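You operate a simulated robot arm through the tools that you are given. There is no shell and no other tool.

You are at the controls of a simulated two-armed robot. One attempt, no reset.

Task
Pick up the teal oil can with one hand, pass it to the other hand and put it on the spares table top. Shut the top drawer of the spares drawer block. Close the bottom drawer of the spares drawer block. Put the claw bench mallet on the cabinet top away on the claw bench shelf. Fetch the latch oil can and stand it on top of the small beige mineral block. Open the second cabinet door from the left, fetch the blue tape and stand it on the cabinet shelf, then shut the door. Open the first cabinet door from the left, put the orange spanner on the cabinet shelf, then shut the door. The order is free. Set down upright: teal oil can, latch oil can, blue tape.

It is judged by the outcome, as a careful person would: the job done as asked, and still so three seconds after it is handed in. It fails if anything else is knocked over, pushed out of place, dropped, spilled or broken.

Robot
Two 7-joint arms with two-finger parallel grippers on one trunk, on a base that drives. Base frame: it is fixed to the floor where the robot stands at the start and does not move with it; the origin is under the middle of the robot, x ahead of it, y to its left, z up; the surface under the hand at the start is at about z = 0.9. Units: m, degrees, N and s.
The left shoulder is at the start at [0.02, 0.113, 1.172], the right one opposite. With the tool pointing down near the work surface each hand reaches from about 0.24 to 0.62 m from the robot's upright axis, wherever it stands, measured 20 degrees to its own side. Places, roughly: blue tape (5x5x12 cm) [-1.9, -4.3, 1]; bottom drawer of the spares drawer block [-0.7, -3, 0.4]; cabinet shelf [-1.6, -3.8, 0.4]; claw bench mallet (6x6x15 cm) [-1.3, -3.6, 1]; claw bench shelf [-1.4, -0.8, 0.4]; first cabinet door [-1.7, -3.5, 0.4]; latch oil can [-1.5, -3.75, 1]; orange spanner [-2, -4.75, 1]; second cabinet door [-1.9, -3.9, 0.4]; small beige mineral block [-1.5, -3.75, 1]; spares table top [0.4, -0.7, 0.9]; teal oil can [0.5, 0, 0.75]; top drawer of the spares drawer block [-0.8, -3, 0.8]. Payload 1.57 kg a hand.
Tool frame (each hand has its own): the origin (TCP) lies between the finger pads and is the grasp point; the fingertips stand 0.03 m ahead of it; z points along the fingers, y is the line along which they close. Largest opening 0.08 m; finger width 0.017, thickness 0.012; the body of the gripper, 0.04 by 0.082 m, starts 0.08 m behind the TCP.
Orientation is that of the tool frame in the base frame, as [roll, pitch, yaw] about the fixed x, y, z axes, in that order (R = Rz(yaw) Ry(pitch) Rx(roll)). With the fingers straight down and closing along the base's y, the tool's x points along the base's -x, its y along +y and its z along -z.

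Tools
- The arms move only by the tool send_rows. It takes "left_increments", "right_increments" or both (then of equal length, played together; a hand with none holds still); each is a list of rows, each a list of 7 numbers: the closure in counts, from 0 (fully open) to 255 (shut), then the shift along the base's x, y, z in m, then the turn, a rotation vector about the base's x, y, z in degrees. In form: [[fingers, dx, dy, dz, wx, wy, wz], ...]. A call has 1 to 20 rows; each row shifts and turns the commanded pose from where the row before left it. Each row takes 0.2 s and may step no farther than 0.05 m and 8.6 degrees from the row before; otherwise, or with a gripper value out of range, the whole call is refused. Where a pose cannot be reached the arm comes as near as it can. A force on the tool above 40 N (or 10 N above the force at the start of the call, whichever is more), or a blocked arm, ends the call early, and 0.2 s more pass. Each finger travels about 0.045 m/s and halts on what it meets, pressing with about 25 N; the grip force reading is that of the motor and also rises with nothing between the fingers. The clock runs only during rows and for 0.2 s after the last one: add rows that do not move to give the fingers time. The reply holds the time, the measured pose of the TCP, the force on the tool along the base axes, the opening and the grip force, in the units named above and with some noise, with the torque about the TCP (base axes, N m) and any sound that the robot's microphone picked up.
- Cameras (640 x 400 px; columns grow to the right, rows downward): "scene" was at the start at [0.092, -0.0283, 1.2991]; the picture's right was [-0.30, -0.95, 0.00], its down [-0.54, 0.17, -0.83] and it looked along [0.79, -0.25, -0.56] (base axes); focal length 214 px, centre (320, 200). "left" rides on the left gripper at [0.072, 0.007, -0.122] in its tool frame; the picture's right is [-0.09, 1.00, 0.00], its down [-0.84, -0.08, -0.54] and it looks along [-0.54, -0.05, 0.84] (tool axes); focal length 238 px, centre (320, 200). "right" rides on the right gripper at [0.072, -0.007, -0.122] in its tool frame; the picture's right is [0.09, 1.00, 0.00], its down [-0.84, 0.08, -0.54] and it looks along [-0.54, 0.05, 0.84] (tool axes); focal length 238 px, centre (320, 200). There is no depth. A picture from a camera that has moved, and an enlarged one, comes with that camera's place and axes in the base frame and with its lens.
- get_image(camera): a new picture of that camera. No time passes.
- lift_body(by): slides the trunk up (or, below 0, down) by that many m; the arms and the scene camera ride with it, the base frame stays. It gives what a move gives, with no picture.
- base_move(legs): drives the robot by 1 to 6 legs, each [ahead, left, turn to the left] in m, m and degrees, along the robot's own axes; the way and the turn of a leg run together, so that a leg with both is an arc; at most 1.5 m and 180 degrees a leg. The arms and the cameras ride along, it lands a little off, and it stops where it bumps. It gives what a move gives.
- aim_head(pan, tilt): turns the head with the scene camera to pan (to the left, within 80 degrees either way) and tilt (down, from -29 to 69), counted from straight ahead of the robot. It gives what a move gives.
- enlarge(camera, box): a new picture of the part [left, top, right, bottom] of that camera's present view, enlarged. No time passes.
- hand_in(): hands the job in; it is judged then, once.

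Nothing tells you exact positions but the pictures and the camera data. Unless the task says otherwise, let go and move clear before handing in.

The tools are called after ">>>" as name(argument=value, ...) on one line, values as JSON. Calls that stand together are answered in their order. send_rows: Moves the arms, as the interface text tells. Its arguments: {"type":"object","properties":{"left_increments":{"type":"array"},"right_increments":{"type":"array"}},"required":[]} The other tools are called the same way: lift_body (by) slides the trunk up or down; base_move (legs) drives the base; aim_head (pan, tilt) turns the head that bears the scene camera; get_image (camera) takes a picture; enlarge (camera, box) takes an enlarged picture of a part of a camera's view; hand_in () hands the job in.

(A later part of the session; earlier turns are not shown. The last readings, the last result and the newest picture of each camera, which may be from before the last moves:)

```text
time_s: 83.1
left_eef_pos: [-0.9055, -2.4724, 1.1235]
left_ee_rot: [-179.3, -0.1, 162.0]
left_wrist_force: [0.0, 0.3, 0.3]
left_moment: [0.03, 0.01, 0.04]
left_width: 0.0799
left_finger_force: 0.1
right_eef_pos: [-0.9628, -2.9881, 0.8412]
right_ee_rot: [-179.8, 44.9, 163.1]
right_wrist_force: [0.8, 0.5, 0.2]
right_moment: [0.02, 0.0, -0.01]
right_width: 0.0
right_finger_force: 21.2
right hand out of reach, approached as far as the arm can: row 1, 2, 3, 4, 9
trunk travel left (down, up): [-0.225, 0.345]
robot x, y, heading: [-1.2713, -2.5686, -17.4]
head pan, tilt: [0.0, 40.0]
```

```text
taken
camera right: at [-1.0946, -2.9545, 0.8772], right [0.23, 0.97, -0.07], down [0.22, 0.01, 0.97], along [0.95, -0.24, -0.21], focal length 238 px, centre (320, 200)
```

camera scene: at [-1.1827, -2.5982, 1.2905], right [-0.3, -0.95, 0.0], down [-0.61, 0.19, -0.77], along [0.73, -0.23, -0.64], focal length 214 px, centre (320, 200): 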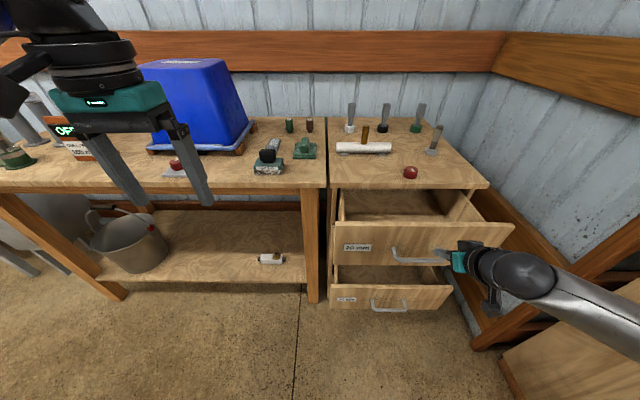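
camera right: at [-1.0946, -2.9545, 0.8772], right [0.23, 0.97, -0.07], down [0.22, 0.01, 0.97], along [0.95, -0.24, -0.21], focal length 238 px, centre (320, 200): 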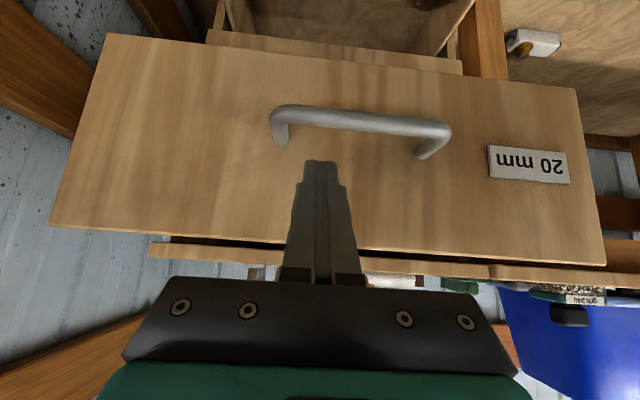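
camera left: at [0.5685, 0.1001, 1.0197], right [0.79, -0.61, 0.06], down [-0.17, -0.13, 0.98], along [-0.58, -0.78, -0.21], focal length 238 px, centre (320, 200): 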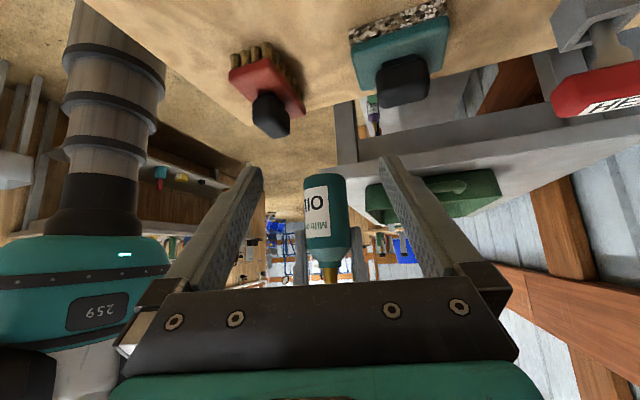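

The tips point at the panel just above the handle. I'll raise 1.5 cm and push forward.

>>> send_rows(right_increments=[[255, 0, 0, 0.015, 0, 0, 0], [255, 0.019, -0.006, 0, 0, 0, 0], [255, 0.019, -0.006, 0, 0, 0, 0], [255, 0.014, -0.0045, 0, 0, 0, 0], [255, 0.014, -0.0045, 0, 0, 0, 0], [255, 0.014, -0.0045, 0, 0, 0, 0], [255, 0.014, -0.0045, 0, 0, 0, 0], [255, 0.014, -0.0045, 0, 0, 0, 0], [255, 0, 0, 0, 0, 0, 0]])

>>> get_image(camera="scene")

>>> get_image(camera="right")

```text
time_s: 85.1
left_eef_pos: [-0.9069, -2.4727, 1.1222]
left_ee_rot: [-179.3, 0.2, 162.1]
left_wrist_force: [-0.2, -0.4, 0.3]
left_moment: [0.0, 0.02, -0.04]
left_width: 0.0799
left_finger_force: 0.1
right_eef_pos: [-0.8546, -3.0229, 0.8568]
right_ee_rot: [-179.8, 45.0, 162.9]
right_wrist_force: [-0.1, 0.5, -0.9]
right_moment: [-0.01, 0.0, 0.0]
right_width: 0.0
right_finger_force: 21.3
trunk travel left (down, up): [-0.225, 0.345]
robot x, y, heading: [-1.2726, -2.5637, -17.3]
head pan, tilt: [0.0, 40.0]
```

```text
taken
camera scene: at [-1.1826, -2.5983, 1.2905], right [-0.3, -0.95, 0.0], down [-0.61, 0.19, -0.77], along [0.73, -0.23, -0.64], focal length 214 px, centre (320, 200)
```

scene: 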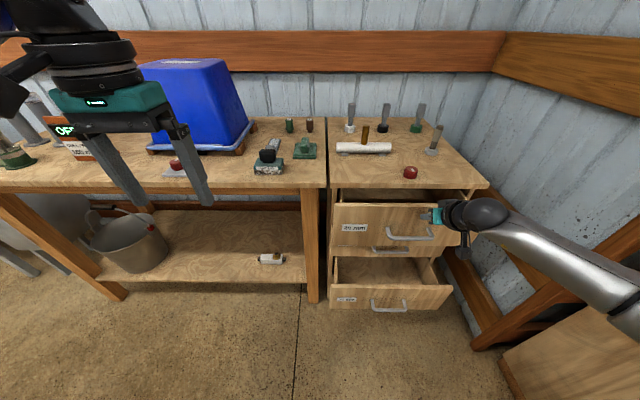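

```text
taken
camera right: at [-0.9861, -2.9887, 0.8933], right [0.23, 0.97, -0.07], down [0.22, 0.01, 0.97], along [0.95, -0.24, -0.21], focal length 238 px, centre (320, 200)
```

right: 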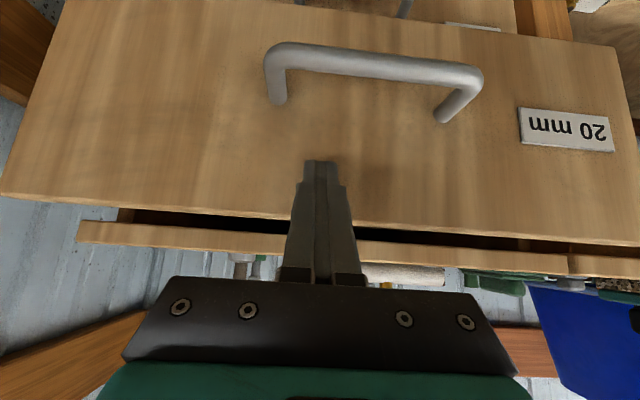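

The drawer slides easily and is partly closed. I'll keep pushing until it seats.

>>> send_rows(right_increments=[[255, 0.014, -0.0045, 0, 0, 0, 0], [255, 0.014, -0.0045, 0, 0, 0, 0], [255, 0.014, -0.0045, 0, 0, 0, 0], [255, 0.012, -0.004, 0, 0, 0, 0], [255, 0.01, -0.003, 0, 0, 0, 0], [255, 0.01, -0.003, 0, 0, 0, 0], [255, 0.01, -0.003, 0, 0, 0, 0], [255, 0, 0, 0, 0, 0, 0]])

>>> get_image(camera="scene")

>>> get_image(camera="right")

```text
time_s: 86.9
left_eef_pos: [-0.906, -2.473, 1.123]
left_ee_rot: [-179.3, 0.1, 162.1]
left_wrist_force: [0.3, -0.1, 0.7]
left_moment: [-0.02, -0.02, -0.02]
left_width: 0.0801
left_finger_force: 0.1
right_eef_pos: [-0.7681, -3.0496, 0.8576]
right_ee_rot: [-179.8, 45.0, 163.0]
right_wrist_force: [-0.2, -1.4, 0.2]
right_moment: [0.01, 0.02, 0.02]
right_width: 0.0
right_finger_force: 21.3
trunk travel left (down, up): [-0.225, 0.345]
robot x, y, heading: [-1.2713, -2.5694, -17.4]
head pan, tilt: [0.0, 40.0]
```

```text
taken
camera scene: at [-1.1827, -2.5982, 1.2905], right [-0.3, -0.95, 0.0], down [-0.61, 0.19, -0.77], along [0.73, -0.23, -0.64], focal length 214 px, centre (320, 200)
```

scene: 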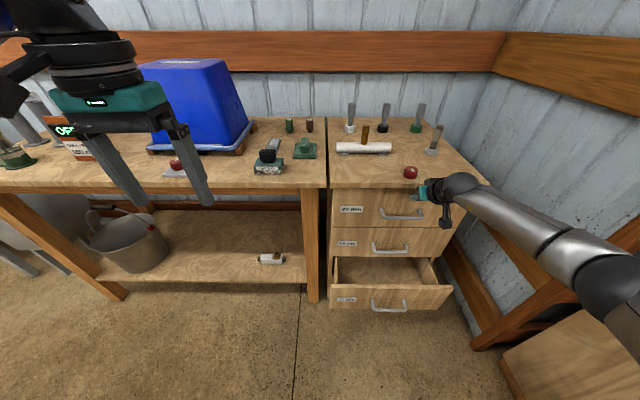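

```text
taken
camera right: at [-0.9016, -3.0147, 0.893], right [0.23, 0.97, -0.07], down [0.22, 0.01, 0.97], along [0.95, -0.24, -0.21], focal length 238 px, centre (320, 200)
```

right: 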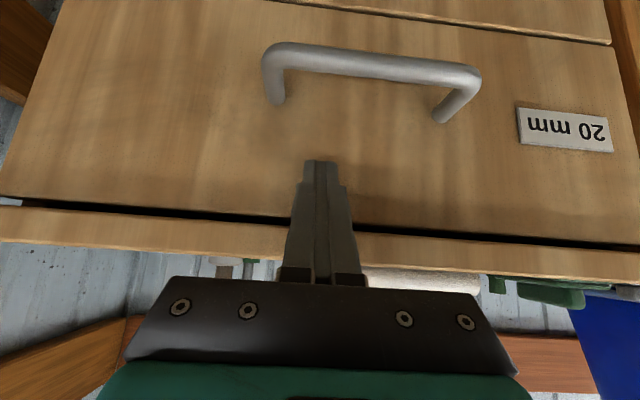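

Nearly seated, but there is no resistance yet. I'll continue in small steps.

>>> send_rows(right_increments=[[255, 0.006, -0.0018, 0, 0, 0, 0], [255, 0.006, -0.0018, 0, 0, 0, 0], [255, 0.006, -0.0018, 0, 0, 0, 0], [255, 0.006, -0.0018, 0, 0, 0, 0], [255, 0, 0, 0, 0, 0, 0]])

>>> enlarge(camera="scene", box=[300, 100, 540, 330])

>>> get_image(camera="right")

```text
time_s: 87.4
left_eef_pos: [-0.9099, -2.4714, 1.1247]
left_ee_rot: [-179.3, 0.2, 162.1]
left_wrist_force: [-0.6, -0.2, 0.0]
left_moment: [0.03, -0.01, 0.03]
left_width: 0.0798
left_finger_force: 0.0
right_eef_pos: [-0.7687, -3.0493, 0.8567]
right_ee_rot: [-179.9, 44.3, 162.8]
right_wrist_force: [-25.4, 11.0, 14.4]
right_moment: [0.07, 0.05, 0.04]
right_width: 0.0002
right_finger_force: 21.1
trunk travel left (down, up): [-0.225, 0.345]
robot x, y, heading: [-1.2715, -2.5662, -17.4]
head pan, tilt: [0.0, 40.0]
stopped in row 2 (right hand): the force on the tool passed its limit at 46 N (the readings are from after the stop); the commanded pose is now the measured one
```

```text
1.74 times, centred on (420, 215) of scene
camera zoom: at [-1.1876, -2.5956, 1.291], right [-0.3, -0.95, 0.0], down [-0.61, 0.19, -0.77], along [0.73, -0.23, -0.64], focal length 373 px, centre (146, 174)
```

zoom: 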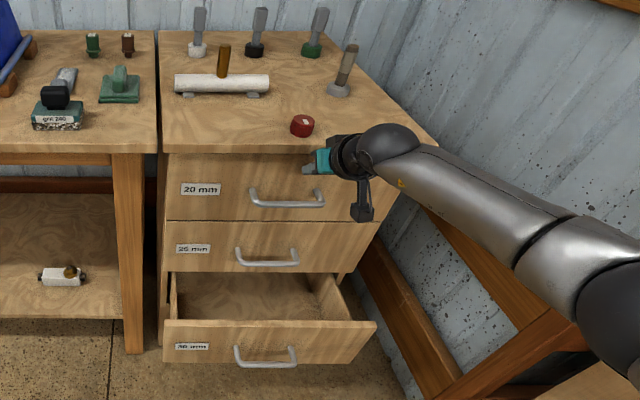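

```text
taken
camera right: at [-0.9008, -3.0146, 0.8939], right [0.23, 0.97, -0.07], down [0.23, 0.01, 0.97], along [0.94, -0.24, -0.22], focal length 238 px, centre (320, 200)
```

right: 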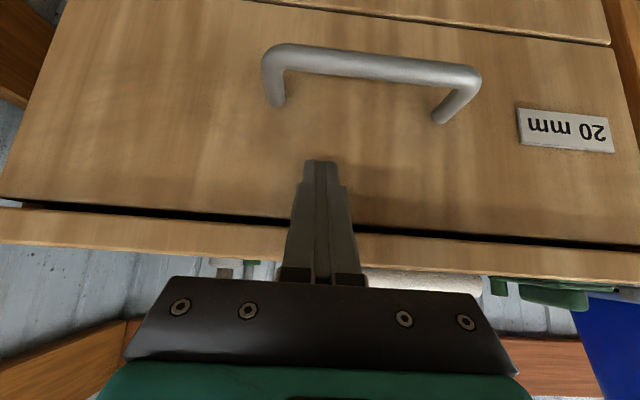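

The top drawer is shut and flush. Next I'll back off, lower the trunk, and set up at the bottom drawer.

>>> send_rows(right_increments=[[255, -0.02, 0.006, 0, 0, 0, 0], [255, -0.03, 0.0095, 0, 0, 0, 0], [255, -0.03, 0.0095, 0, 0, 0, 0], [255, -0.03, 0.0095, 0, 0, 0, 0], [255, -0.03, 0.0095, 0, 0, 0, 0], [255, -0.03, 0.0095, 0, 0, 0, 0], [255, -0.03, 0.0095, 0, 0, 0, 0], [255, 0, 0, 0, 0, 0, 0]])

>>> lift_body(by=-0.2)

>>> get_image(camera="scene")

>>> get_image(camera="right")

```text
time_s: 89.2
left_eef_pos: [-0.9048, -2.4711, 1.1241]
left_ee_rot: [-179.2, -0.1, 162.1]
left_wrist_force: [-1.1, 0.2, -0.7]
left_moment: [0.01, 0.02, 0.01]
left_width: 0.08
left_finger_force: 0.1
right_eef_pos: [-0.9659, -2.9873, 0.855]
right_ee_rot: [-179.8, 44.3, 162.7]
right_wrist_force: [0.1, -0.2, -0.1]
right_moment: [0.0, -0.03, 0.01]
right_width: 0.0004
right_finger_force: 21.8
trunk travel left (down, up): [-0.225, 0.345]
robot x, y, heading: [-1.2721, -2.567, -17.5]
head pan, tilt: [0.0, 40.0]
```

```text
time_s: 91.4
left_eef_pos: [-0.9069, -2.4731, 0.9229]
left_ee_rot: [-179.3, 0.0, 162.0]
left_wrist_force: [-1.3, 1.1, 0.0]
left_moment: [0.0, 0.01, -0.01]
left_width: 0.0803
left_finger_force: 0.1
right_eef_pos: [-0.9662, -2.989, 0.6558]
right_ee_rot: [-179.9, 44.2, 162.8]
right_wrist_force: [0.3, -0.2, 0.3]
right_moment: [-0.03, 0.03, 0.0]
right_width: 0.0
right_finger_force: 21.2
trunk travel left (down, up): [-0.025, 0.545]
robot x, y, heading: [-1.2716, -2.5701, -17.6]
head pan, tilt: [0.0, 40.0]
```

```text
taken
camera scene: at [-1.1833, -2.5981, 1.0906], right [-0.3, -0.95, 0.0], down [-0.61, 0.19, -0.77], along [0.73, -0.23, -0.64], focal length 214 px, centre (320, 200)
```

scene: 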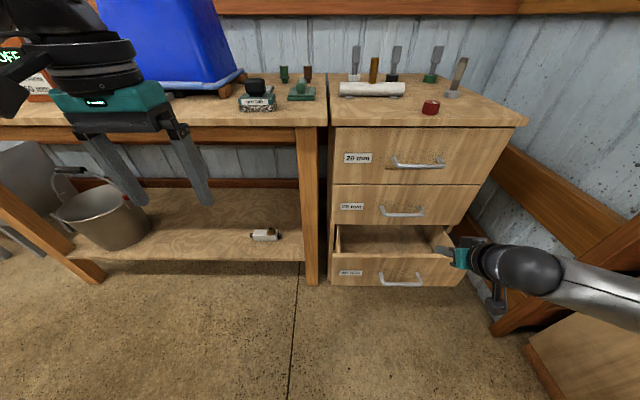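

```text
taken
camera right: at [-1.0971, -2.9535, 0.6916], right [0.23, 0.97, -0.07], down [0.23, 0.01, 0.97], along [0.94, -0.24, -0.23], focal length 238 px, centre (320, 200)
```

right: 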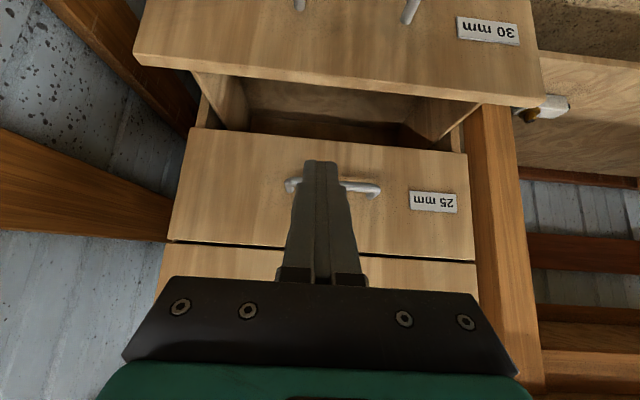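

Bottom drawer panel spans z ~0.31–0.49. I'll lower the tips to z ~0.445 and then push.

>>> send_rows(right_increments=[[255, 0, 0, -0.03, 0, 0, 0], [255, 0, 0, -0.03, 0, 0, 0], [255, 0, 0, -0.03, 0, 0, 0], [255, 0, 0, -0.03, 0, 0, 0], [255, 0, 0, -0.03, 0, 0, 0], [255, 0, 0, -0.035, 0, 0, 0], [255, 0, 0, 0, 0, 0, 0]])

>>> get_image(camera="scene")

>>> get_image(camera="right")

```text
time_s: 93.0
left_eef_pos: [-0.9059, -2.4722, 0.9228]
left_ee_rot: [-179.3, 0.0, 162.0]
left_wrist_force: [0.3, -0.5, 0.3]
left_moment: [-0.03, 0.01, 0.01]
left_width: 0.08
left_finger_force: 0.2
right_eef_pos: [-0.9648, -2.9901, 0.4693]
right_ee_rot: [-179.8, 44.2, 162.7]
right_wrist_force: [0.0, -0.8, -0.5]
right_moment: [0.01, 0.02, 0.06]
right_width: 0.0001
right_finger_force: 21.5
trunk travel left (down, up): [-0.025, 0.545]
robot x, y, heading: [-1.2731, -2.5697, -17.6]
head pan, tilt: [0.0, 40.0]
```

```text
taken
camera scene: at [-1.1832, -2.5981, 1.0905], right [-0.3, -0.95, 0.0], down [-0.61, 0.19, -0.77], along [0.73, -0.23, -0.64], focal length 214 px, centre (320, 200)
```

scene: 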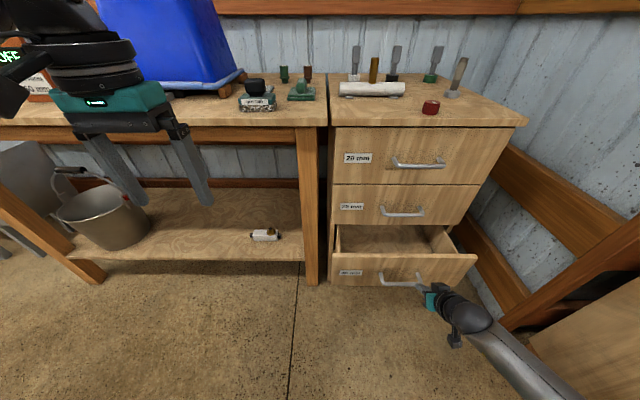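

```text
taken
camera right: at [-1.097, -2.9549, 0.5058], right [0.23, 0.97, -0.07], down [0.24, 0.01, 0.97], along [0.94, -0.24, -0.23], focal length 238 px, centre (320, 200)
```

right: 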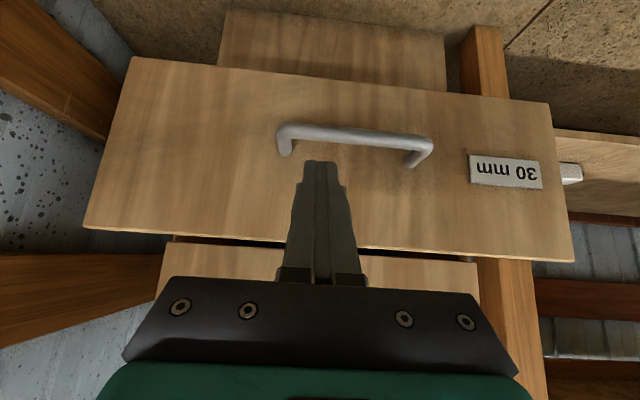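

In position just above the handle. Raising 1.5 cm and pushing the bottom drawer shut.

>>> send_rows(right_increments=[[255, 0, 0, 0.015, 0, 0, 0], [255, 0.0145, -0.0046, 0, 0, 0, 0], [255, 0.0145, -0.0046, 0, 0, 0, 0], [255, 0.0145, -0.0046, 0, 0, 0, 0], [255, 0.0145, -0.0046, 0, 0, 0, 0], [255, 0.0145, -0.0046, 0, 0, 0, 0], [255, 0.0145, -0.0046, 0, 0, 0, 0], [255, 0.0145, -0.0046, 0, 0, 0, 0], [255, 0.0145, -0.0046, 0, 0, 0, 0], [255, 0.0145, -0.0046, 0, 0, 0, 0], [255, 0.0145, -0.0046, 0, 0, 0, 0], [255, 0.0145, -0.0046, 0, 0, 0, 0], [255, 0.0145, -0.0046, 0, 0, 0, 0], [255, 0.0145, -0.0046, 0, 0, 0, 0], [255, 0.006, -0.0019, 0, 0, 0, 0], [255, 0.006, -0.0019, 0, 0, 0, 0], [255, 0.006, -0.0019, 0, 0, 0, 0], [255, 0.006, -0.0019, 0, 0, 0, 0]])

>>> enlarge(camera="scene", box=[300, 60, 540, 330])

>>> get_image(camera="right")

```text
time_s: 96.8
left_eef_pos: [-0.9065, -2.4731, 0.9229]
left_ee_rot: [-179.3, 0.1, 162.0]
left_wrist_force: [0.1, 0.3, -0.6]
left_moment: [-0.01, 0.02, 0.01]
left_width: 0.0798
left_finger_force: 0.0
right_eef_pos: [-0.7924, -3.0398, 0.493]
right_ee_rot: [-179.8, 44.4, 162.7]
right_wrist_force: [-1.8, -0.8, -0.1]
right_moment: [0.01, 0.02, -0.03]
right_width: 0.0
right_finger_force: 21.3
right hand out of reach, approached as far as the arm can: row 13, 14, 15, 16, 17
trunk travel left (down, up): [-0.025, 0.545]
robot x, y, heading: [-1.2733, -2.5689, -17.7]
head pan, tilt: [0.0, 40.0]
```

```text
1.48 times, centred on (420, 195) of scene
camera zoom: at [-1.1833, -2.5982, 1.0905], right [-0.3, -0.95, 0.0], down [-0.61, 0.19, -0.77], along [0.73, -0.23, -0.64], focal length 318 px, centre (172, 207)
```

zoom: 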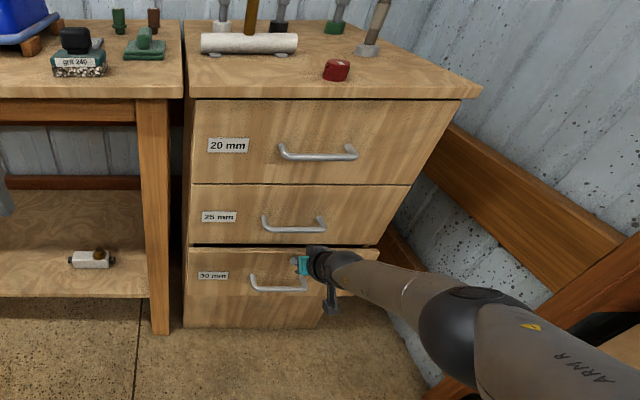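

```text
taken
camera right: at [-0.9235, -3.0059, 0.531], right [0.24, 0.97, -0.07], down [0.23, 0.01, 0.97], along [0.94, -0.24, -0.22], focal length 238 px, centre (320, 200)
```

right: 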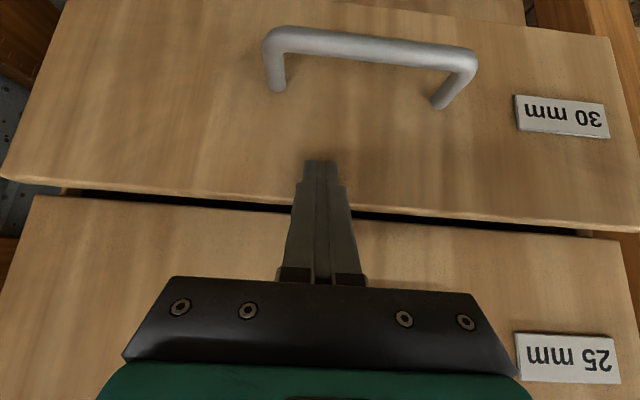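

The arm ran out of reach with ~2.5 cm to go. I'll back the hand slightly, drive ahead 8 cm, and finish the push.

>>> send_rows(right_increments=[[255, -0.03, 0.0095, 0, 0, 0, 0], [255, -0.03, 0.0095, 0, 0, 0, 0], [255, -0.03, 0.0095, 0, 0, 0, 0], [255, -0.02, 0.006, 0, 0, 0, 0], [255, 0, 0, 0, 0, 0, 0]])

>>> base_move(legs=[[0.08, 0, 0]])

>>> send_rows(right_increments=[[255, 0.0145, -0.0046, 0, 0, 0, 0], [255, 0.0145, -0.0046, 0, 0, 0, 0], [255, 0.0145, -0.0046, 0, 0, 0, 0], [255, 0.006, -0.0019, 0, 0, 0, 0], [255, 0.006, -0.0019, 0, 0, 0, 0], [255, 0.006, -0.0019, 0, 0, 0, 0], [255, 0.006, -0.0019, 0, 0, 0, 0], [255, 0.006, -0.0019, 0, 0, 0, 0], [255, 0.006, -0.0019, 0, 0, 0, 0], [255, 0.006, -0.0019, 0, 0, 0, 0]])

>>> get_image(camera="right")

```text
time_s: 98.0
left_eef_pos: [-0.9055, -2.4739, 0.9226]
left_ee_rot: [-179.3, 0.1, 162.0]
left_wrist_force: [-0.2, 0.5, 0.6]
left_moment: [0.0, -0.04, 0.03]
left_width: 0.0797
left_finger_force: 0.0
right_eef_pos: [-0.8934, -3.0068, 0.486]
right_ee_rot: [-179.8, 44.2, 162.8]
right_wrist_force: [-0.7, 0.4, 0.2]
right_moment: [0.01, -0.01, 0.02]
right_width: 0.0001
right_finger_force: 21.6
right hand out of reach, approached as far as the arm can: row 1
trunk travel left (down, up): [-0.025, 0.545]
robot x, y, heading: [-1.275, -2.5726, -17.5]
head pan, tilt: [0.0, 40.0]
```

```text
time_s: 99.0
left_eef_pos: [-0.8292, -2.4969, 0.9234]
left_ee_rot: [-179.4, 0.1, 162.0]
left_wrist_force: [-0.2, 0.0, -1.0]
left_moment: [-0.02, -0.01, 0.0]
left_width: 0.0798
left_finger_force: 0.1
right_eef_pos: [-0.8179, -3.0305, 0.4847]
right_ee_rot: [-179.9, 44.2, 162.8]
right_wrist_force: [0.6, -0.2, 0.0]
right_moment: [0.0, 0.01, -0.01]
right_width: 0.0001
right_finger_force: 21.6
trunk travel left (down, up): [-0.025, 0.545]
robot x, y, heading: [-1.1969, -2.5931, -17.5]
head pan, tilt: [0.0, 40.0]
```

```text
time_s: 100.3
left_eef_pos: [-0.832, -2.4959, 0.9224]
left_ee_rot: [-179.3, 0.1, 162.0]
left_wrist_force: [0.0, 0.1, 0.9]
left_moment: [0.0, -0.03, -0.02]
left_width: 0.08
left_finger_force: 0.0
right_eef_pos: [-0.7681, -3.0461, 0.4817]
right_ee_rot: [-179.7, 43.8, 162.7]
right_wrist_force: [-0.4, 1.1, 0.4]
right_moment: [-0.03, -0.02, 0.0]
right_width: 0.0
right_finger_force: 20.9
trunk travel left (down, up): [-0.025, 0.545]
robot x, y, heading: [-1.1963, -2.5937, -17.5]
head pan, tilt: [0.0, 40.0]
stopped in row 6 (right hand): the force on the tool passed its limit at 62 N (the readings are from after the stop); the commanded pose is now the measured one
```

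```text
taken
camera right: at [-0.8993, -3.0118, 0.52], right [0.23, 0.97, -0.07], down [0.24, 0.01, 0.97], along [0.94, -0.24, -0.24], focal length 238 px, centre (320, 200)
```

right: 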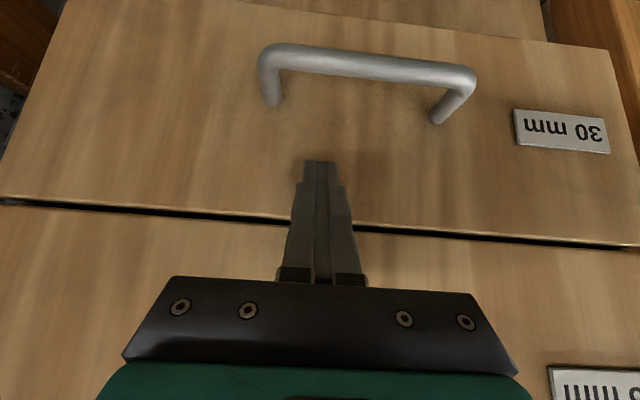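

The bottom drawer has seated (same plane as the top one). I'll back off, raise the trunk and confirm.

>>> send_rows(right_increments=[[255, -0.03, 0.0095, 0, 0, 0, 0], [255, -0.03, 0.0095, 0, 0, 0, 0], [255, -0.03, 0.0095, 0, 0, 0, 0], [255, -0.03, 0.0095, 0, 0, 0, 0], [255, -0.02, 0.0063, 0, 0, 0, 0], [255, 0, 0, 0, 0, 0, 0]])

>>> lift_body(by=0.2)

>>> get_image(camera="scene")

```text
time_s: 101.7
left_eef_pos: [-0.8313, -2.4962, 0.9221]
left_ee_rot: [-179.3, 0.2, 162.0]
left_wrist_force: [0.4, 0.0, -0.3]
left_moment: [0.01, -0.02, -0.03]
left_width: 0.08
left_finger_force: 0.0
right_eef_pos: [-0.9079, -3.0033, 0.4823]
right_ee_rot: [-179.7, 43.6, 162.8]
right_wrist_force: [0.0, -1.1, 0.8]
right_moment: [-0.01, -0.03, 0.0]
right_width: 0.0
right_finger_force: 21.1
trunk travel left (down, up): [-0.025, 0.545]
robot x, y, heading: [-1.1963, -2.5899, -17.4]
head pan, tilt: [0.0, 40.0]
```

```text
time_s: 103.9
left_eef_pos: [-0.8306, -2.4969, 1.1226]
left_ee_rot: [-179.3, 0.0, 161.9]
left_wrist_force: [0.2, 0.4, -0.1]
left_moment: [-0.04, -0.04, 0.01]
left_width: 0.0799
left_finger_force: 0.0
right_eef_pos: [-0.9067, -3.0021, 0.6812]
right_ee_rot: [-179.8, 43.7, 162.8]
right_wrist_force: [-0.2, -0.1, 0.4]
right_moment: [-0.05, 0.01, -0.04]
right_width: 0.0001
right_finger_force: 21.0
trunk travel left (down, up): [-0.225, 0.345]
robot x, y, heading: [-1.1962, -2.59, -17.5]
head pan, tilt: [0.0, 40.0]
```

```text
taken
camera scene: at [-1.1083, -2.6218, 1.2904], right [-0.3, -0.95, 0.0], down [-0.61, 0.19, -0.77], along [0.73, -0.23, -0.64], focal length 214 px, centre (320, 200)
```

scene: 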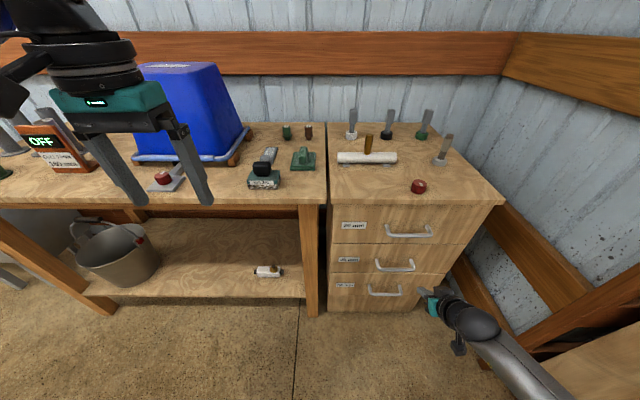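

All three drawers of the spares block are shut. I'll tuck the right arm again and go look at the cabinet.

>>> send_rows(right_increments=[[255, -0.004, 0.007, 0.033, 0, 0, 0], [255, -0.004, 0.007, 0.033, 0, 0, 0], [255, -0.004, 0.007, 0.033, 0, 0, 0], [255, -0.004, 0.007, 0.033, 0, 0, 0], [255, -0.004, 0.007, 0.033, 0, 0, 0], [255, -0.004, 0.007, 0.033, 0, 0, 0], [255, -0.004, 0.007, 0.033, 0, 0, 0], [255, -0.004, 0.007, 0.033, 2.25, 7.15, 0], [255, -0.004, 0.007, 0.033, 2.25, 7.15, 0], [255, -0.004, 0.007, 0.033, 2.25, 7.15, 0], [255, -0.004, 0.007, 0.033, 2.25, 7.15, 0], [0, -0.004, 0.007, 0.033, 2.25, 7.15, 0], [0, -0.004, 0.007, 0.033, 2.25, 7.15, 0], [0, 0, 0, 0, 0, 0, 0], [0, 0, 0, 0, 0, 0, 0]])

>>> base_move(legs=[[-0.55, 0, 0], [0, 0, -90]])

>>> aim_head(pan=0, tilt=30)

>>> get_image(camera="scene")

```text
time_s: 107.1
left_eef_pos: [-0.8307, -2.4967, 1.1217]
left_ee_rot: [-179.3, 0.1, 162.0]
left_wrist_force: [-0.4, 0.4, 0.4]
left_moment: [-0.03, -0.01, 0.0]
left_width: 0.08
left_finger_force: 0.0
right_eef_pos: [-0.9579, -2.9113, 1.1117]
right_ee_rot: [-180.0, -1.3, 162.7]
right_wrist_force: [-0.2, 0.0, 0.4]
right_moment: [-0.01, 0.0, -0.02]
right_width: 0.0798
right_finger_force: 0.0
trunk travel left (down, up): [-0.225, 0.345]
robot x, y, heading: [-1.1973, -2.5889, -17.9]
head pan, tilt: [0.0, 40.0]
```

```text
time_s: 114.0
left_eef_pos: [-1.6213, -2.7916, 1.1229]
left_ee_rot: [-179.3, 0.1, 72.1]
left_wrist_force: [-0.2, 1.0, 0.5]
left_moment: [-0.01, -0.02, -0.06]
left_width: 0.08
left_finger_force: 0.0
right_eef_pos: [-2.038, -2.6663, 1.1103]
right_ee_rot: [-179.9, -1.2, 72.9]
right_wrist_force: [-0.8, 0.0, 0.4]
right_moment: [-0.01, 0.0, 0.01]
right_width: 0.0801
right_finger_force: 0.0
trunk travel left (down, up): [-0.225, 0.345]
robot x, y, heading: [-1.718, -2.4291, -107.3]
head pan, tilt: [0.0, 40.0]
```

```text
time_s: 114.8
left_eef_pos: [-1.6226, -2.7927, 1.1237]
left_ee_rot: [-179.5, 0.1, 72.2]
left_wrist_force: [0.7, -0.1, -0.2]
left_moment: [0.01, -0.01, -0.02]
left_width: 0.0802
left_finger_force: 0.1
right_eef_pos: [-2.0379, -2.6658, 1.1102]
right_ee_rot: [-179.9, -1.3, 72.8]
right_wrist_force: [-0.1, -0.2, 0.3]
right_moment: [-0.01, -0.01, 0.0]
right_width: 0.0801
right_finger_force: 0.1
trunk travel left (down, up): [-0.225, 0.345]
robot x, y, heading: [-1.7183, -2.4243, -107.5]
head pan, tilt: [0.0, 30.0]
```

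```text
taken
camera scene: at [-1.7503, -2.525, 1.3058], right [-0.95, 0.3, 0.0], down [0.15, 0.48, -0.87], along [-0.26, -0.83, -0.5], focal length 214 px, centre (320, 200)
```

scene: 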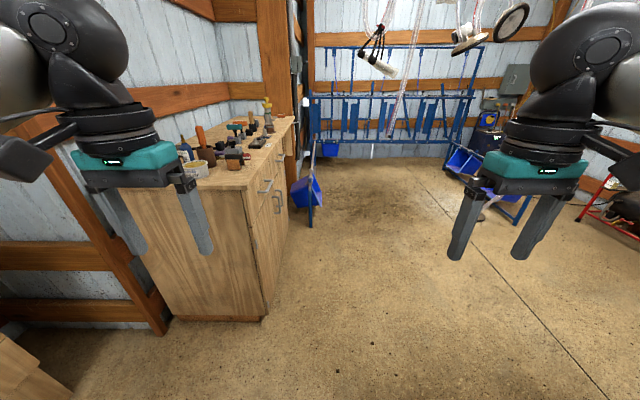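

The cabinet stands on the left with doors facing the aisle. I'll drive to a spot facing it from about 0.8 m.

>>> base_move(legs=[[0, -0.5, 0], [1.24, 0, 0], [0, 0, 90]])

>>> aim_head(pan=0, tilt=35)

>>> get_image(camera="scene")

```text
time_s: 116.4
left_eef_pos: [-1.7871, -2.7367, 1.1215]
left_ee_rot: [-178.6, 0.2, 72.0]
left_wrist_force: [-0.5, -0.5, 0.9]
left_moment: [0.0, 0.03, 0.01]
left_width: 0.08
left_finger_force: 0.0
right_eef_pos: [-2.1988, -2.6128, 1.1132]
right_ee_rot: [-179.2, -1.3, 73.6]
right_wrist_force: [-0.5, -0.3, 0.1]
right_moment: [0.02, 0.02, 0.03]
right_width: 0.08
right_finger_force: 0.1
trunk travel left (down, up): [-0.225, 0.345]
robot x, y, heading: [-1.8961, -2.3697, -107.6]
head pan, tilt: [0.0, 30.0]
stopped in leg 1: the robot was blocked; the commanded pose is now the measured one
```

```text
time_s: 117.1
left_eef_pos: [-1.7866, -2.7376, 1.1223]
left_ee_rot: [-178.6, 0.1, 72.0]
left_wrist_force: [0.6, -0.4, -0.5]
left_moment: [0.01, -0.02, 0.01]
left_width: 0.0797
left_finger_force: 0.0
right_eef_pos: [-2.2007, -2.6134, 1.1117]
right_ee_rot: [-179.2, -1.6, 73.4]
right_wrist_force: [0.6, 1.2, 0.5]
right_moment: [0.02, -0.01, 0.01]
right_width: 0.08
right_finger_force: 0.2
trunk travel left (down, up): [-0.225, 0.345]
robot x, y, heading: [-1.8948, -2.3695, -107.3]
head pan, tilt: [0.0, 35.0]
```

```text
taken
camera scene: at [-1.9127, -2.4682, 1.2984], right [-0.95, 0.3, 0.01], down [0.16, 0.55, -0.82], along [-0.25, -0.78, -0.57], focal length 214 px, centre (320, 200)
```

scene: 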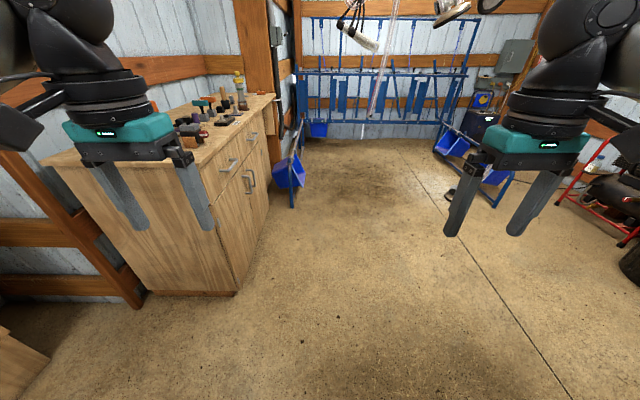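

I bumped something on my right. I'll ease off left and look at what it is.

>>> base_move(legs=[[0, 0.06, 0]])

>>> aim_head(pan=-75, tilt=30)

>>> get_image(camera="scene")

```text
time_s: 118.0
left_eef_pos: [-1.7432, -2.7534, 1.1222]
left_ee_rot: [-179.3, 0.0, 71.9]
left_wrist_force: [0.9, 0.0, -0.1]
left_moment: [0.02, 0.02, -0.01]
left_width: 0.0798
left_finger_force: 0.0
right_eef_pos: [-2.1553, -2.6286, 1.1093]
right_ee_rot: [-179.8, -1.7, 73.3]
right_wrist_force: [-0.2, -0.5, 0.3]
right_moment: [0.02, 0.0, 0.0]
right_width: 0.0797
right_finger_force: 0.2
trunk travel left (down, up): [-0.225, 0.345]
robot x, y, heading: [-1.8396, -2.3924, -107.0]
head pan, tilt: [0.0, 35.0]
```

```text
time_s: 119.5
left_eef_pos: [-1.7424, -2.7533, 1.1231]
left_ee_rot: [-179.4, 0.0, 71.9]
left_wrist_force: [0.1, -1.8, -0.5]
left_moment: [0.0, -0.01, 0.01]
left_width: 0.08
left_finger_force: 0.0
right_eef_pos: [-2.1567, -2.6289, 1.1084]
right_ee_rot: [-179.7, -1.8, 73.3]
right_wrist_force: [-0.2, 0.4, 1.0]
right_moment: [0.0, -0.02, 0.04]
right_width: 0.0799
right_finger_force: 0.1
trunk travel left (down, up): [-0.225, 0.345]
robot x, y, heading: [-1.8422, -2.3912, -107.3]
head pan, tilt: [-75.0, 30.0]
```

```text
taken
camera scene: at [-1.9345, -2.3967, 1.3059], right [0.04, 1.0, 0.0], down [0.5, -0.02, -0.87], along [-0.87, 0.04, -0.5], focal length 214 px, centre (320, 200)
```

scene: 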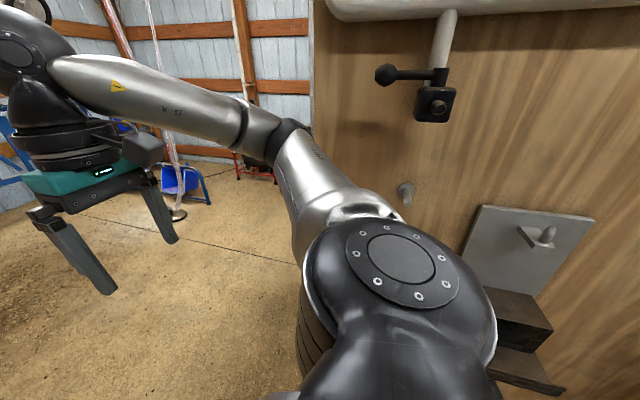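

It was only a fixed wall panel, and nothing fell. I'll go ahead past its end, then step right and face the cabinet.

>>> base_move(legs=[[0.6, 0, 0], [0, -0.37, 0], [0.63, 0, 0], [0, 0, 90]])

>>> aim_head(pan=0, tilt=35)

>>> get_image(camera="scene")

```text
time_s: 131.8
left_eef_pos: [-2.1865, -3.3468, 1.122]
left_ee_rot: [-179.3, 0.1, 162.5]
left_wrist_force: [0.1, -0.1, -0.5]
left_moment: [0.02, 0.02, 0.0]
left_width: 0.0802
left_finger_force: 0.0
right_eef_pos: [-2.3069, -3.7611, 1.1089]
right_ee_rot: [-179.8, -1.9, 163.8]
right_wrist_force: [0.5, 0.5, 0.3]
right_moment: [-0.02, 0.01, 0.01]
right_width: 0.08
right_finger_force: 0.0
trunk travel left (down, up): [-0.225, 0.345]
robot x, y, heading: [-2.5493, -3.4482, -16.7]
head pan, tilt: [-75.0, 30.0]
```

```text
time_s: 133.2
left_eef_pos: [-2.1867, -3.3467, 1.1223]
left_ee_rot: [-179.3, 0.2, 162.4]
left_wrist_force: [0.0, 0.1, -0.2]
left_moment: [0.0, 0.03, 0.01]
left_width: 0.0797
left_finger_force: 0.0
right_eef_pos: [-2.3073, -3.7611, 1.1073]
right_ee_rot: [-179.8, -1.8, 164.0]
right_wrist_force: [0.0, -0.6, -0.2]
right_moment: [-0.01, -0.04, 0.02]
right_width: 0.0802
right_finger_force: 0.0
trunk travel left (down, up): [-0.225, 0.345]
robot x, y, heading: [-2.5489, -3.4455, -16.8]
head pan, tilt: [0.0, 35.0]
```

```text
taken
camera scene: at [-2.4591, -3.4766, 1.2981], right [-0.29, -0.96, 0.0], down [-0.55, 0.17, -0.82], along [0.78, -0.24, -0.57], focal length 214 px, centre (320, 200)
```

scene: 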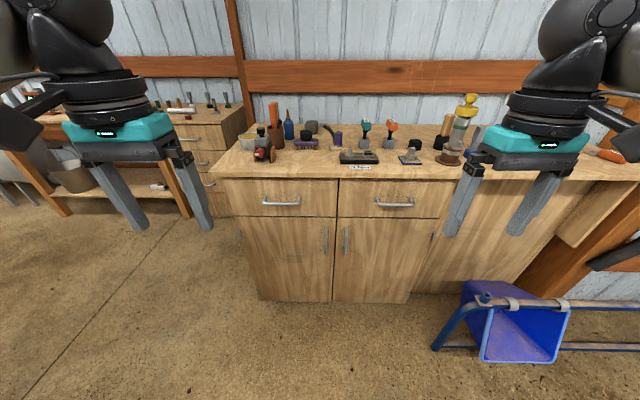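

The cabinet has two doors with handles meeting in the middle, and its top carries many items. Zooming in.

>>> enlarge(camera="scene", box=[210, 80, 490, 190])

>>> enlarge(camera="scene", box=[220, 170, 460, 310])

>>> aim_head(pan=-40, tilt=25)

>>> get_image(camera="scene")

```text
2.29 times, centred on (350, 135) of scene
camera zoom: at [-2.4591, -3.4766, 1.2981], right [-0.29, -0.96, 0.0], down [-0.55, 0.17, -0.82], along [0.78, -0.24, -0.57], focal length 490 px, centre (251, 349)
```

zoom: 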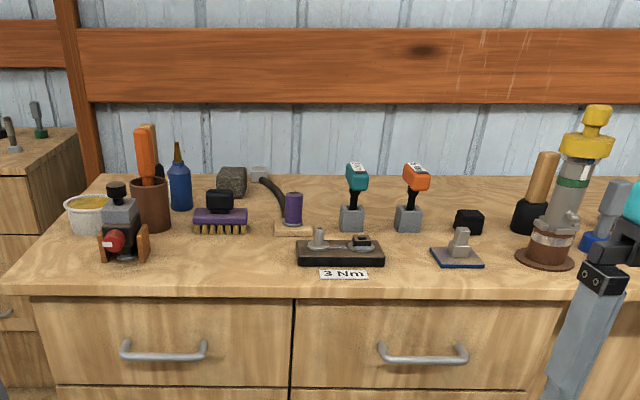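

```text
2.67 times, centred on (340, 240) of scene
camera zoom: at [-2.4591, -3.4766, 1.2981], right [-0.29, -0.96, 0.0], down [-0.55, 0.17, -0.82], along [0.78, -0.24, -0.57], focal length 572 px, centre (267, 93)
```

zoom: 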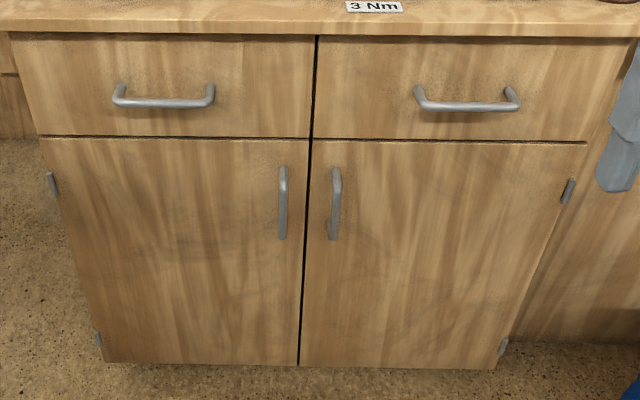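

```text
time_s: 134.3
left_eef_pos: [-2.1857, -3.3474, 1.1225]
left_ee_rot: [-179.3, 0.2, 162.6]
left_wrist_force: [-0.3, 0.7, -0.4]
left_moment: [0.0, 0.0, 0.01]
left_width: 0.0797
left_finger_force: 0.0
right_eef_pos: [-2.3073, -3.7607, 1.109]
right_ee_rot: [-179.9, -1.9, 163.8]
right_wrist_force: [0.0, 1.2, -1.3]
right_moment: [0.02, -0.01, -0.03]
right_width: 0.08
right_finger_force: 0.1
trunk travel left (down, up): [-0.225, 0.345]
robot x, y, heading: [-2.5461, -3.4488, -16.9]
head pan, tilt: [-40.0, 25.0]
```

```text
taken
camera scene: at [-2.4929, -3.5281, 1.3138], right [-0.84, -0.55, 0.0], down [-0.23, 0.35, -0.91], along [0.5, -0.76, -0.42], focal length 214 px, centre (320, 200)
```

scene: 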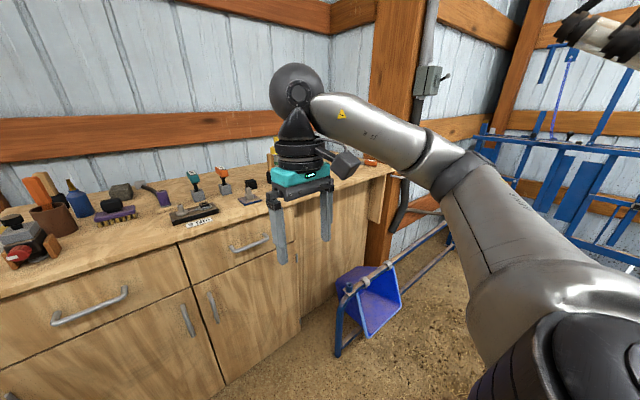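

I can see many small objects on the cabinet top and the orange spanner at the far right end. I'll zoom in to identify the mallet, latch oil can, mineral block and blue tape.

>>> aim_head(pan=0, tilt=20)

>>> enlarge(camera="scene", box=[220, 140, 360, 230])

>>> enlarge(camera="scene", box=[340, 140, 480, 230])

>>> enlarge(camera="scene", box=[440, 120, 640, 240])

```text
time_s: 135.4
left_eef_pos: [-2.1861, -3.3483, 1.122]
left_ee_rot: [-179.3, 0.1, 162.5]
left_wrist_force: [0.8, -0.5, 0.2]
left_moment: [0.05, 0.04, -0.02]
left_width: 0.0799
left_finger_force: 0.0
right_eef_pos: [-2.3071, -3.7608, 1.1073]
right_ee_rot: [-179.8, -1.7, 163.9]
right_wrist_force: [0.4, 0.1, 0.6]
right_moment: [-0.03, 0.04, 0.0]
right_width: 0.0801
right_finger_force: 0.1
trunk travel left (down, up): [-0.225, 0.345]
robot x, y, heading: [-2.552, -3.449, -17.1]
head pan, tilt: [0.0, 20.0]
```

```text
4.44 times, centred on (290, 185) of scene
camera zoom: at [-2.4543, -3.4781, 1.3219], right [-0.29, -0.96, 0.0], down [-0.33, 0.1, -0.94], along [0.9, -0.27, -0.34], focal length 953 px, centre (453, 267)
```

zoom: 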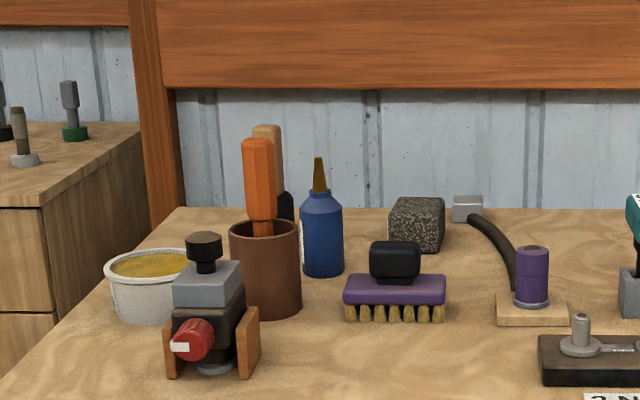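

```text
4.44 times, centred on (410, 185) of scene
camera zoom: at [-2.4543, -3.4781, 1.3219], right [-0.29, -0.96, 0.0], down [-0.33, 0.1, -0.94], along [0.9, -0.27, -0.34], focal length 953 px, centre (-80, 267)
```

zoom: 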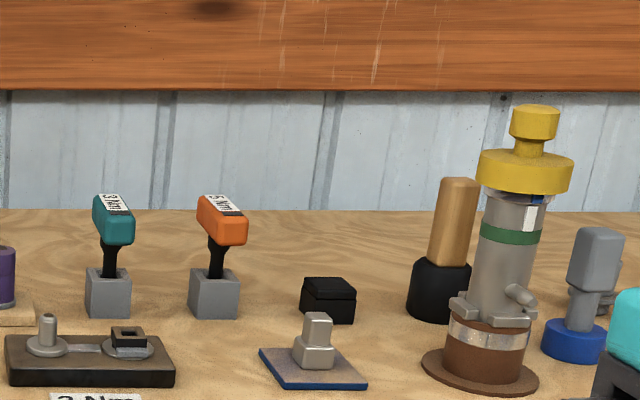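

```text
3.20 times, centred on (540, 180) of scene
camera zoom: at [-2.4543, -3.4781, 1.3219], right [-0.29, -0.96, 0.0], down [-0.33, 0.1, -0.94], along [0.9, -0.27, -0.34], focal length 686 px, centre (-384, 264)
```

zoom: 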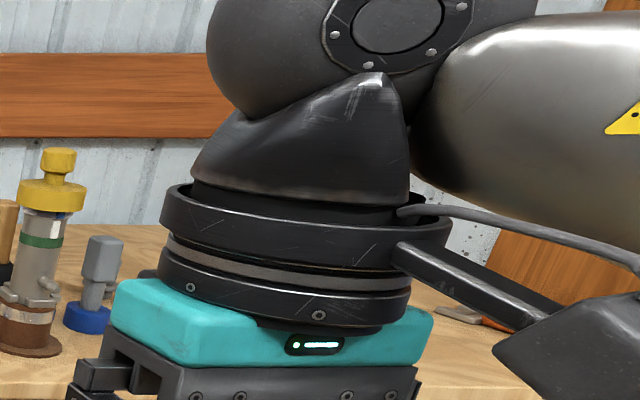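

The target mallet is the dark-headed one with a wooden handle near the wall behind the brown cup. The latch oil can, mineral block and tape need a closer look, so I'll drive nearer and move the right arm out of the view.

>>> base_move(legs=[[0.25, 0, 0]])

>>> send_rows(right_increments=[[0, -0.01, -0.02, 0.03, 0, 0, 0], [0, -0.01, -0.02, 0.03, 0, 0, 0], [0, -0.01, -0.02, 0.03, 0, 0, 0], [0, -0.01, -0.02, 0.02, 0, 0, 0], [0, 0, -0.02, 0, 0, 0, 0], [0, 0, 0, 0, 0, 0, 0]], left_increments=[[0, -0.005, 0.01, 0.03, 0, 0, 0], [0, -0.005, 0.01, 0.03, 0, 0, 0], [0, -0.005, 0.01, 0.03, 0, 0, 0], [0, 0, 0, 0.02, 0, 0, 0], [0, 0, 0, 0, 0, 0, 0], [0, 0, 0, 0, 0, 0, 0]])

>>> aim_head(pan=-20, tilt=30)

>>> get_image(camera="scene")

>>> get_image(camera="right")

>>> get_image(camera="left")

```text
time_s: 137.2
left_eef_pos: [-1.9476, -3.4196, 1.1224]
left_ee_rot: [-179.3, 0.0, 162.5]
left_wrist_force: [-0.3, -0.2, -0.2]
left_moment: [0.02, 0.03, 0.0]
left_width: 0.08
left_finger_force: 0.0
right_eef_pos: [-2.0704, -3.8333, 1.1089]
right_ee_rot: [-179.8, -1.8, 163.9]
right_wrist_force: [-0.2, 0.6, 0.0]
right_moment: [-0.01, -0.01, 0.0]
right_width: 0.0799
right_finger_force: 0.0
trunk travel left (down, up): [-0.225, 0.345]
robot x, y, heading: [-2.3127, -3.5145, -17.1]
head pan, tilt: [0.0, 20.0]
```

```text
time_s: 138.6
left_eef_pos: [-1.9635, -3.3894, 1.2325]
left_ee_rot: [-179.3, 0.1, 162.5]
left_wrist_force: [-0.3, -0.3, 0.9]
left_moment: [0.01, 0.0, 0.03]
left_width: 0.0801
left_finger_force: 0.1
right_eef_pos: [-2.1089, -3.9327, 1.2185]
right_ee_rot: [-179.8, -1.8, 163.9]
right_wrist_force: [0.0, -0.3, -1.2]
right_moment: [-0.01, -0.02, 0.0]
right_width: 0.0799
right_finger_force: 0.2
trunk travel left (down, up): [-0.225, 0.345]
robot x, y, heading: [-2.314, -3.5197, -16.6]
head pan, tilt: [0.0, 20.0]
```

```text
time_s: 139.4
left_eef_pos: [-1.9635, -3.3895, 1.2324]
left_ee_rot: [-179.3, 0.0, 162.5]
left_wrist_force: [-0.3, 0.3, -0.6]
left_moment: [0.01, 0.01, 0.02]
left_width: 0.08
left_finger_force: 0.0
right_eef_pos: [-2.108, -3.9335, 1.2191]
right_ee_rot: [-179.9, -1.7, 163.9]
right_wrist_force: [0.3, 0.3, -0.1]
right_moment: [-0.01, 0.01, 0.03]
right_width: 0.08
right_finger_force: 0.1
trunk travel left (down, up): [-0.225, 0.345]
robot x, y, heading: [-2.3111, -3.5198, -17.0]
head pan, tilt: [-20.0, 30.0]
```

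```text
taken
camera scene: at [-2.2331, -3.5771, 1.3059], right [-0.6, -0.8, 0.0], down [-0.4, 0.3, -0.87], along [0.69, -0.52, -0.5], focal length 214 px, centre (320, 200)
```

scene: 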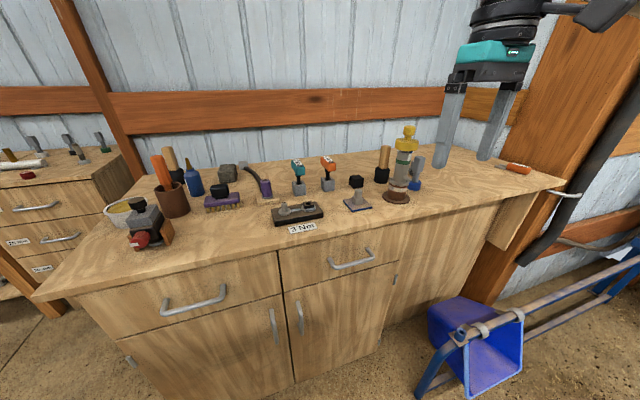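

```text
taken
camera right: at [-2.1758, -3.9204, 1.3422], right [0.19, 0.98, 0.0], down [0.84, -0.16, 0.52], along [0.51, -0.1, -0.86], focal length 238 px, centre (320, 200)
```

right: 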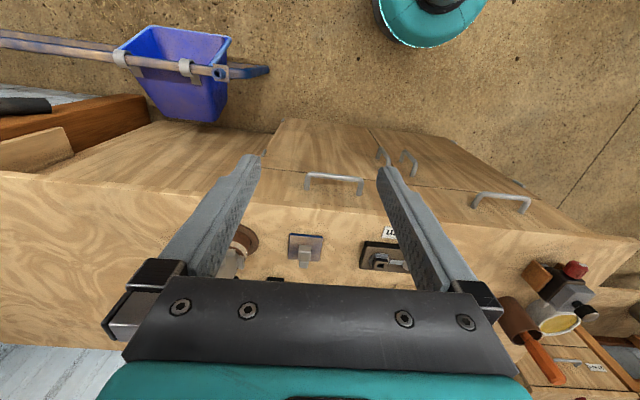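

```text
taken
camera left: at [-2.0311, -3.3608, 1.3564], right [0.39, 0.92, -0.01], down [0.78, -0.32, 0.54], along [0.5, -0.22, -0.84], focal length 238 px, centre (320, 200)
```

left: 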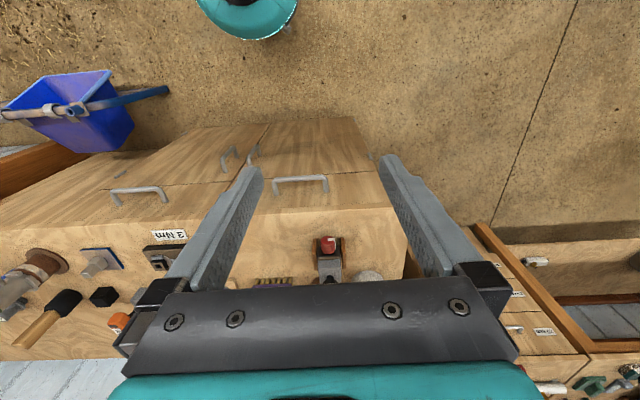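

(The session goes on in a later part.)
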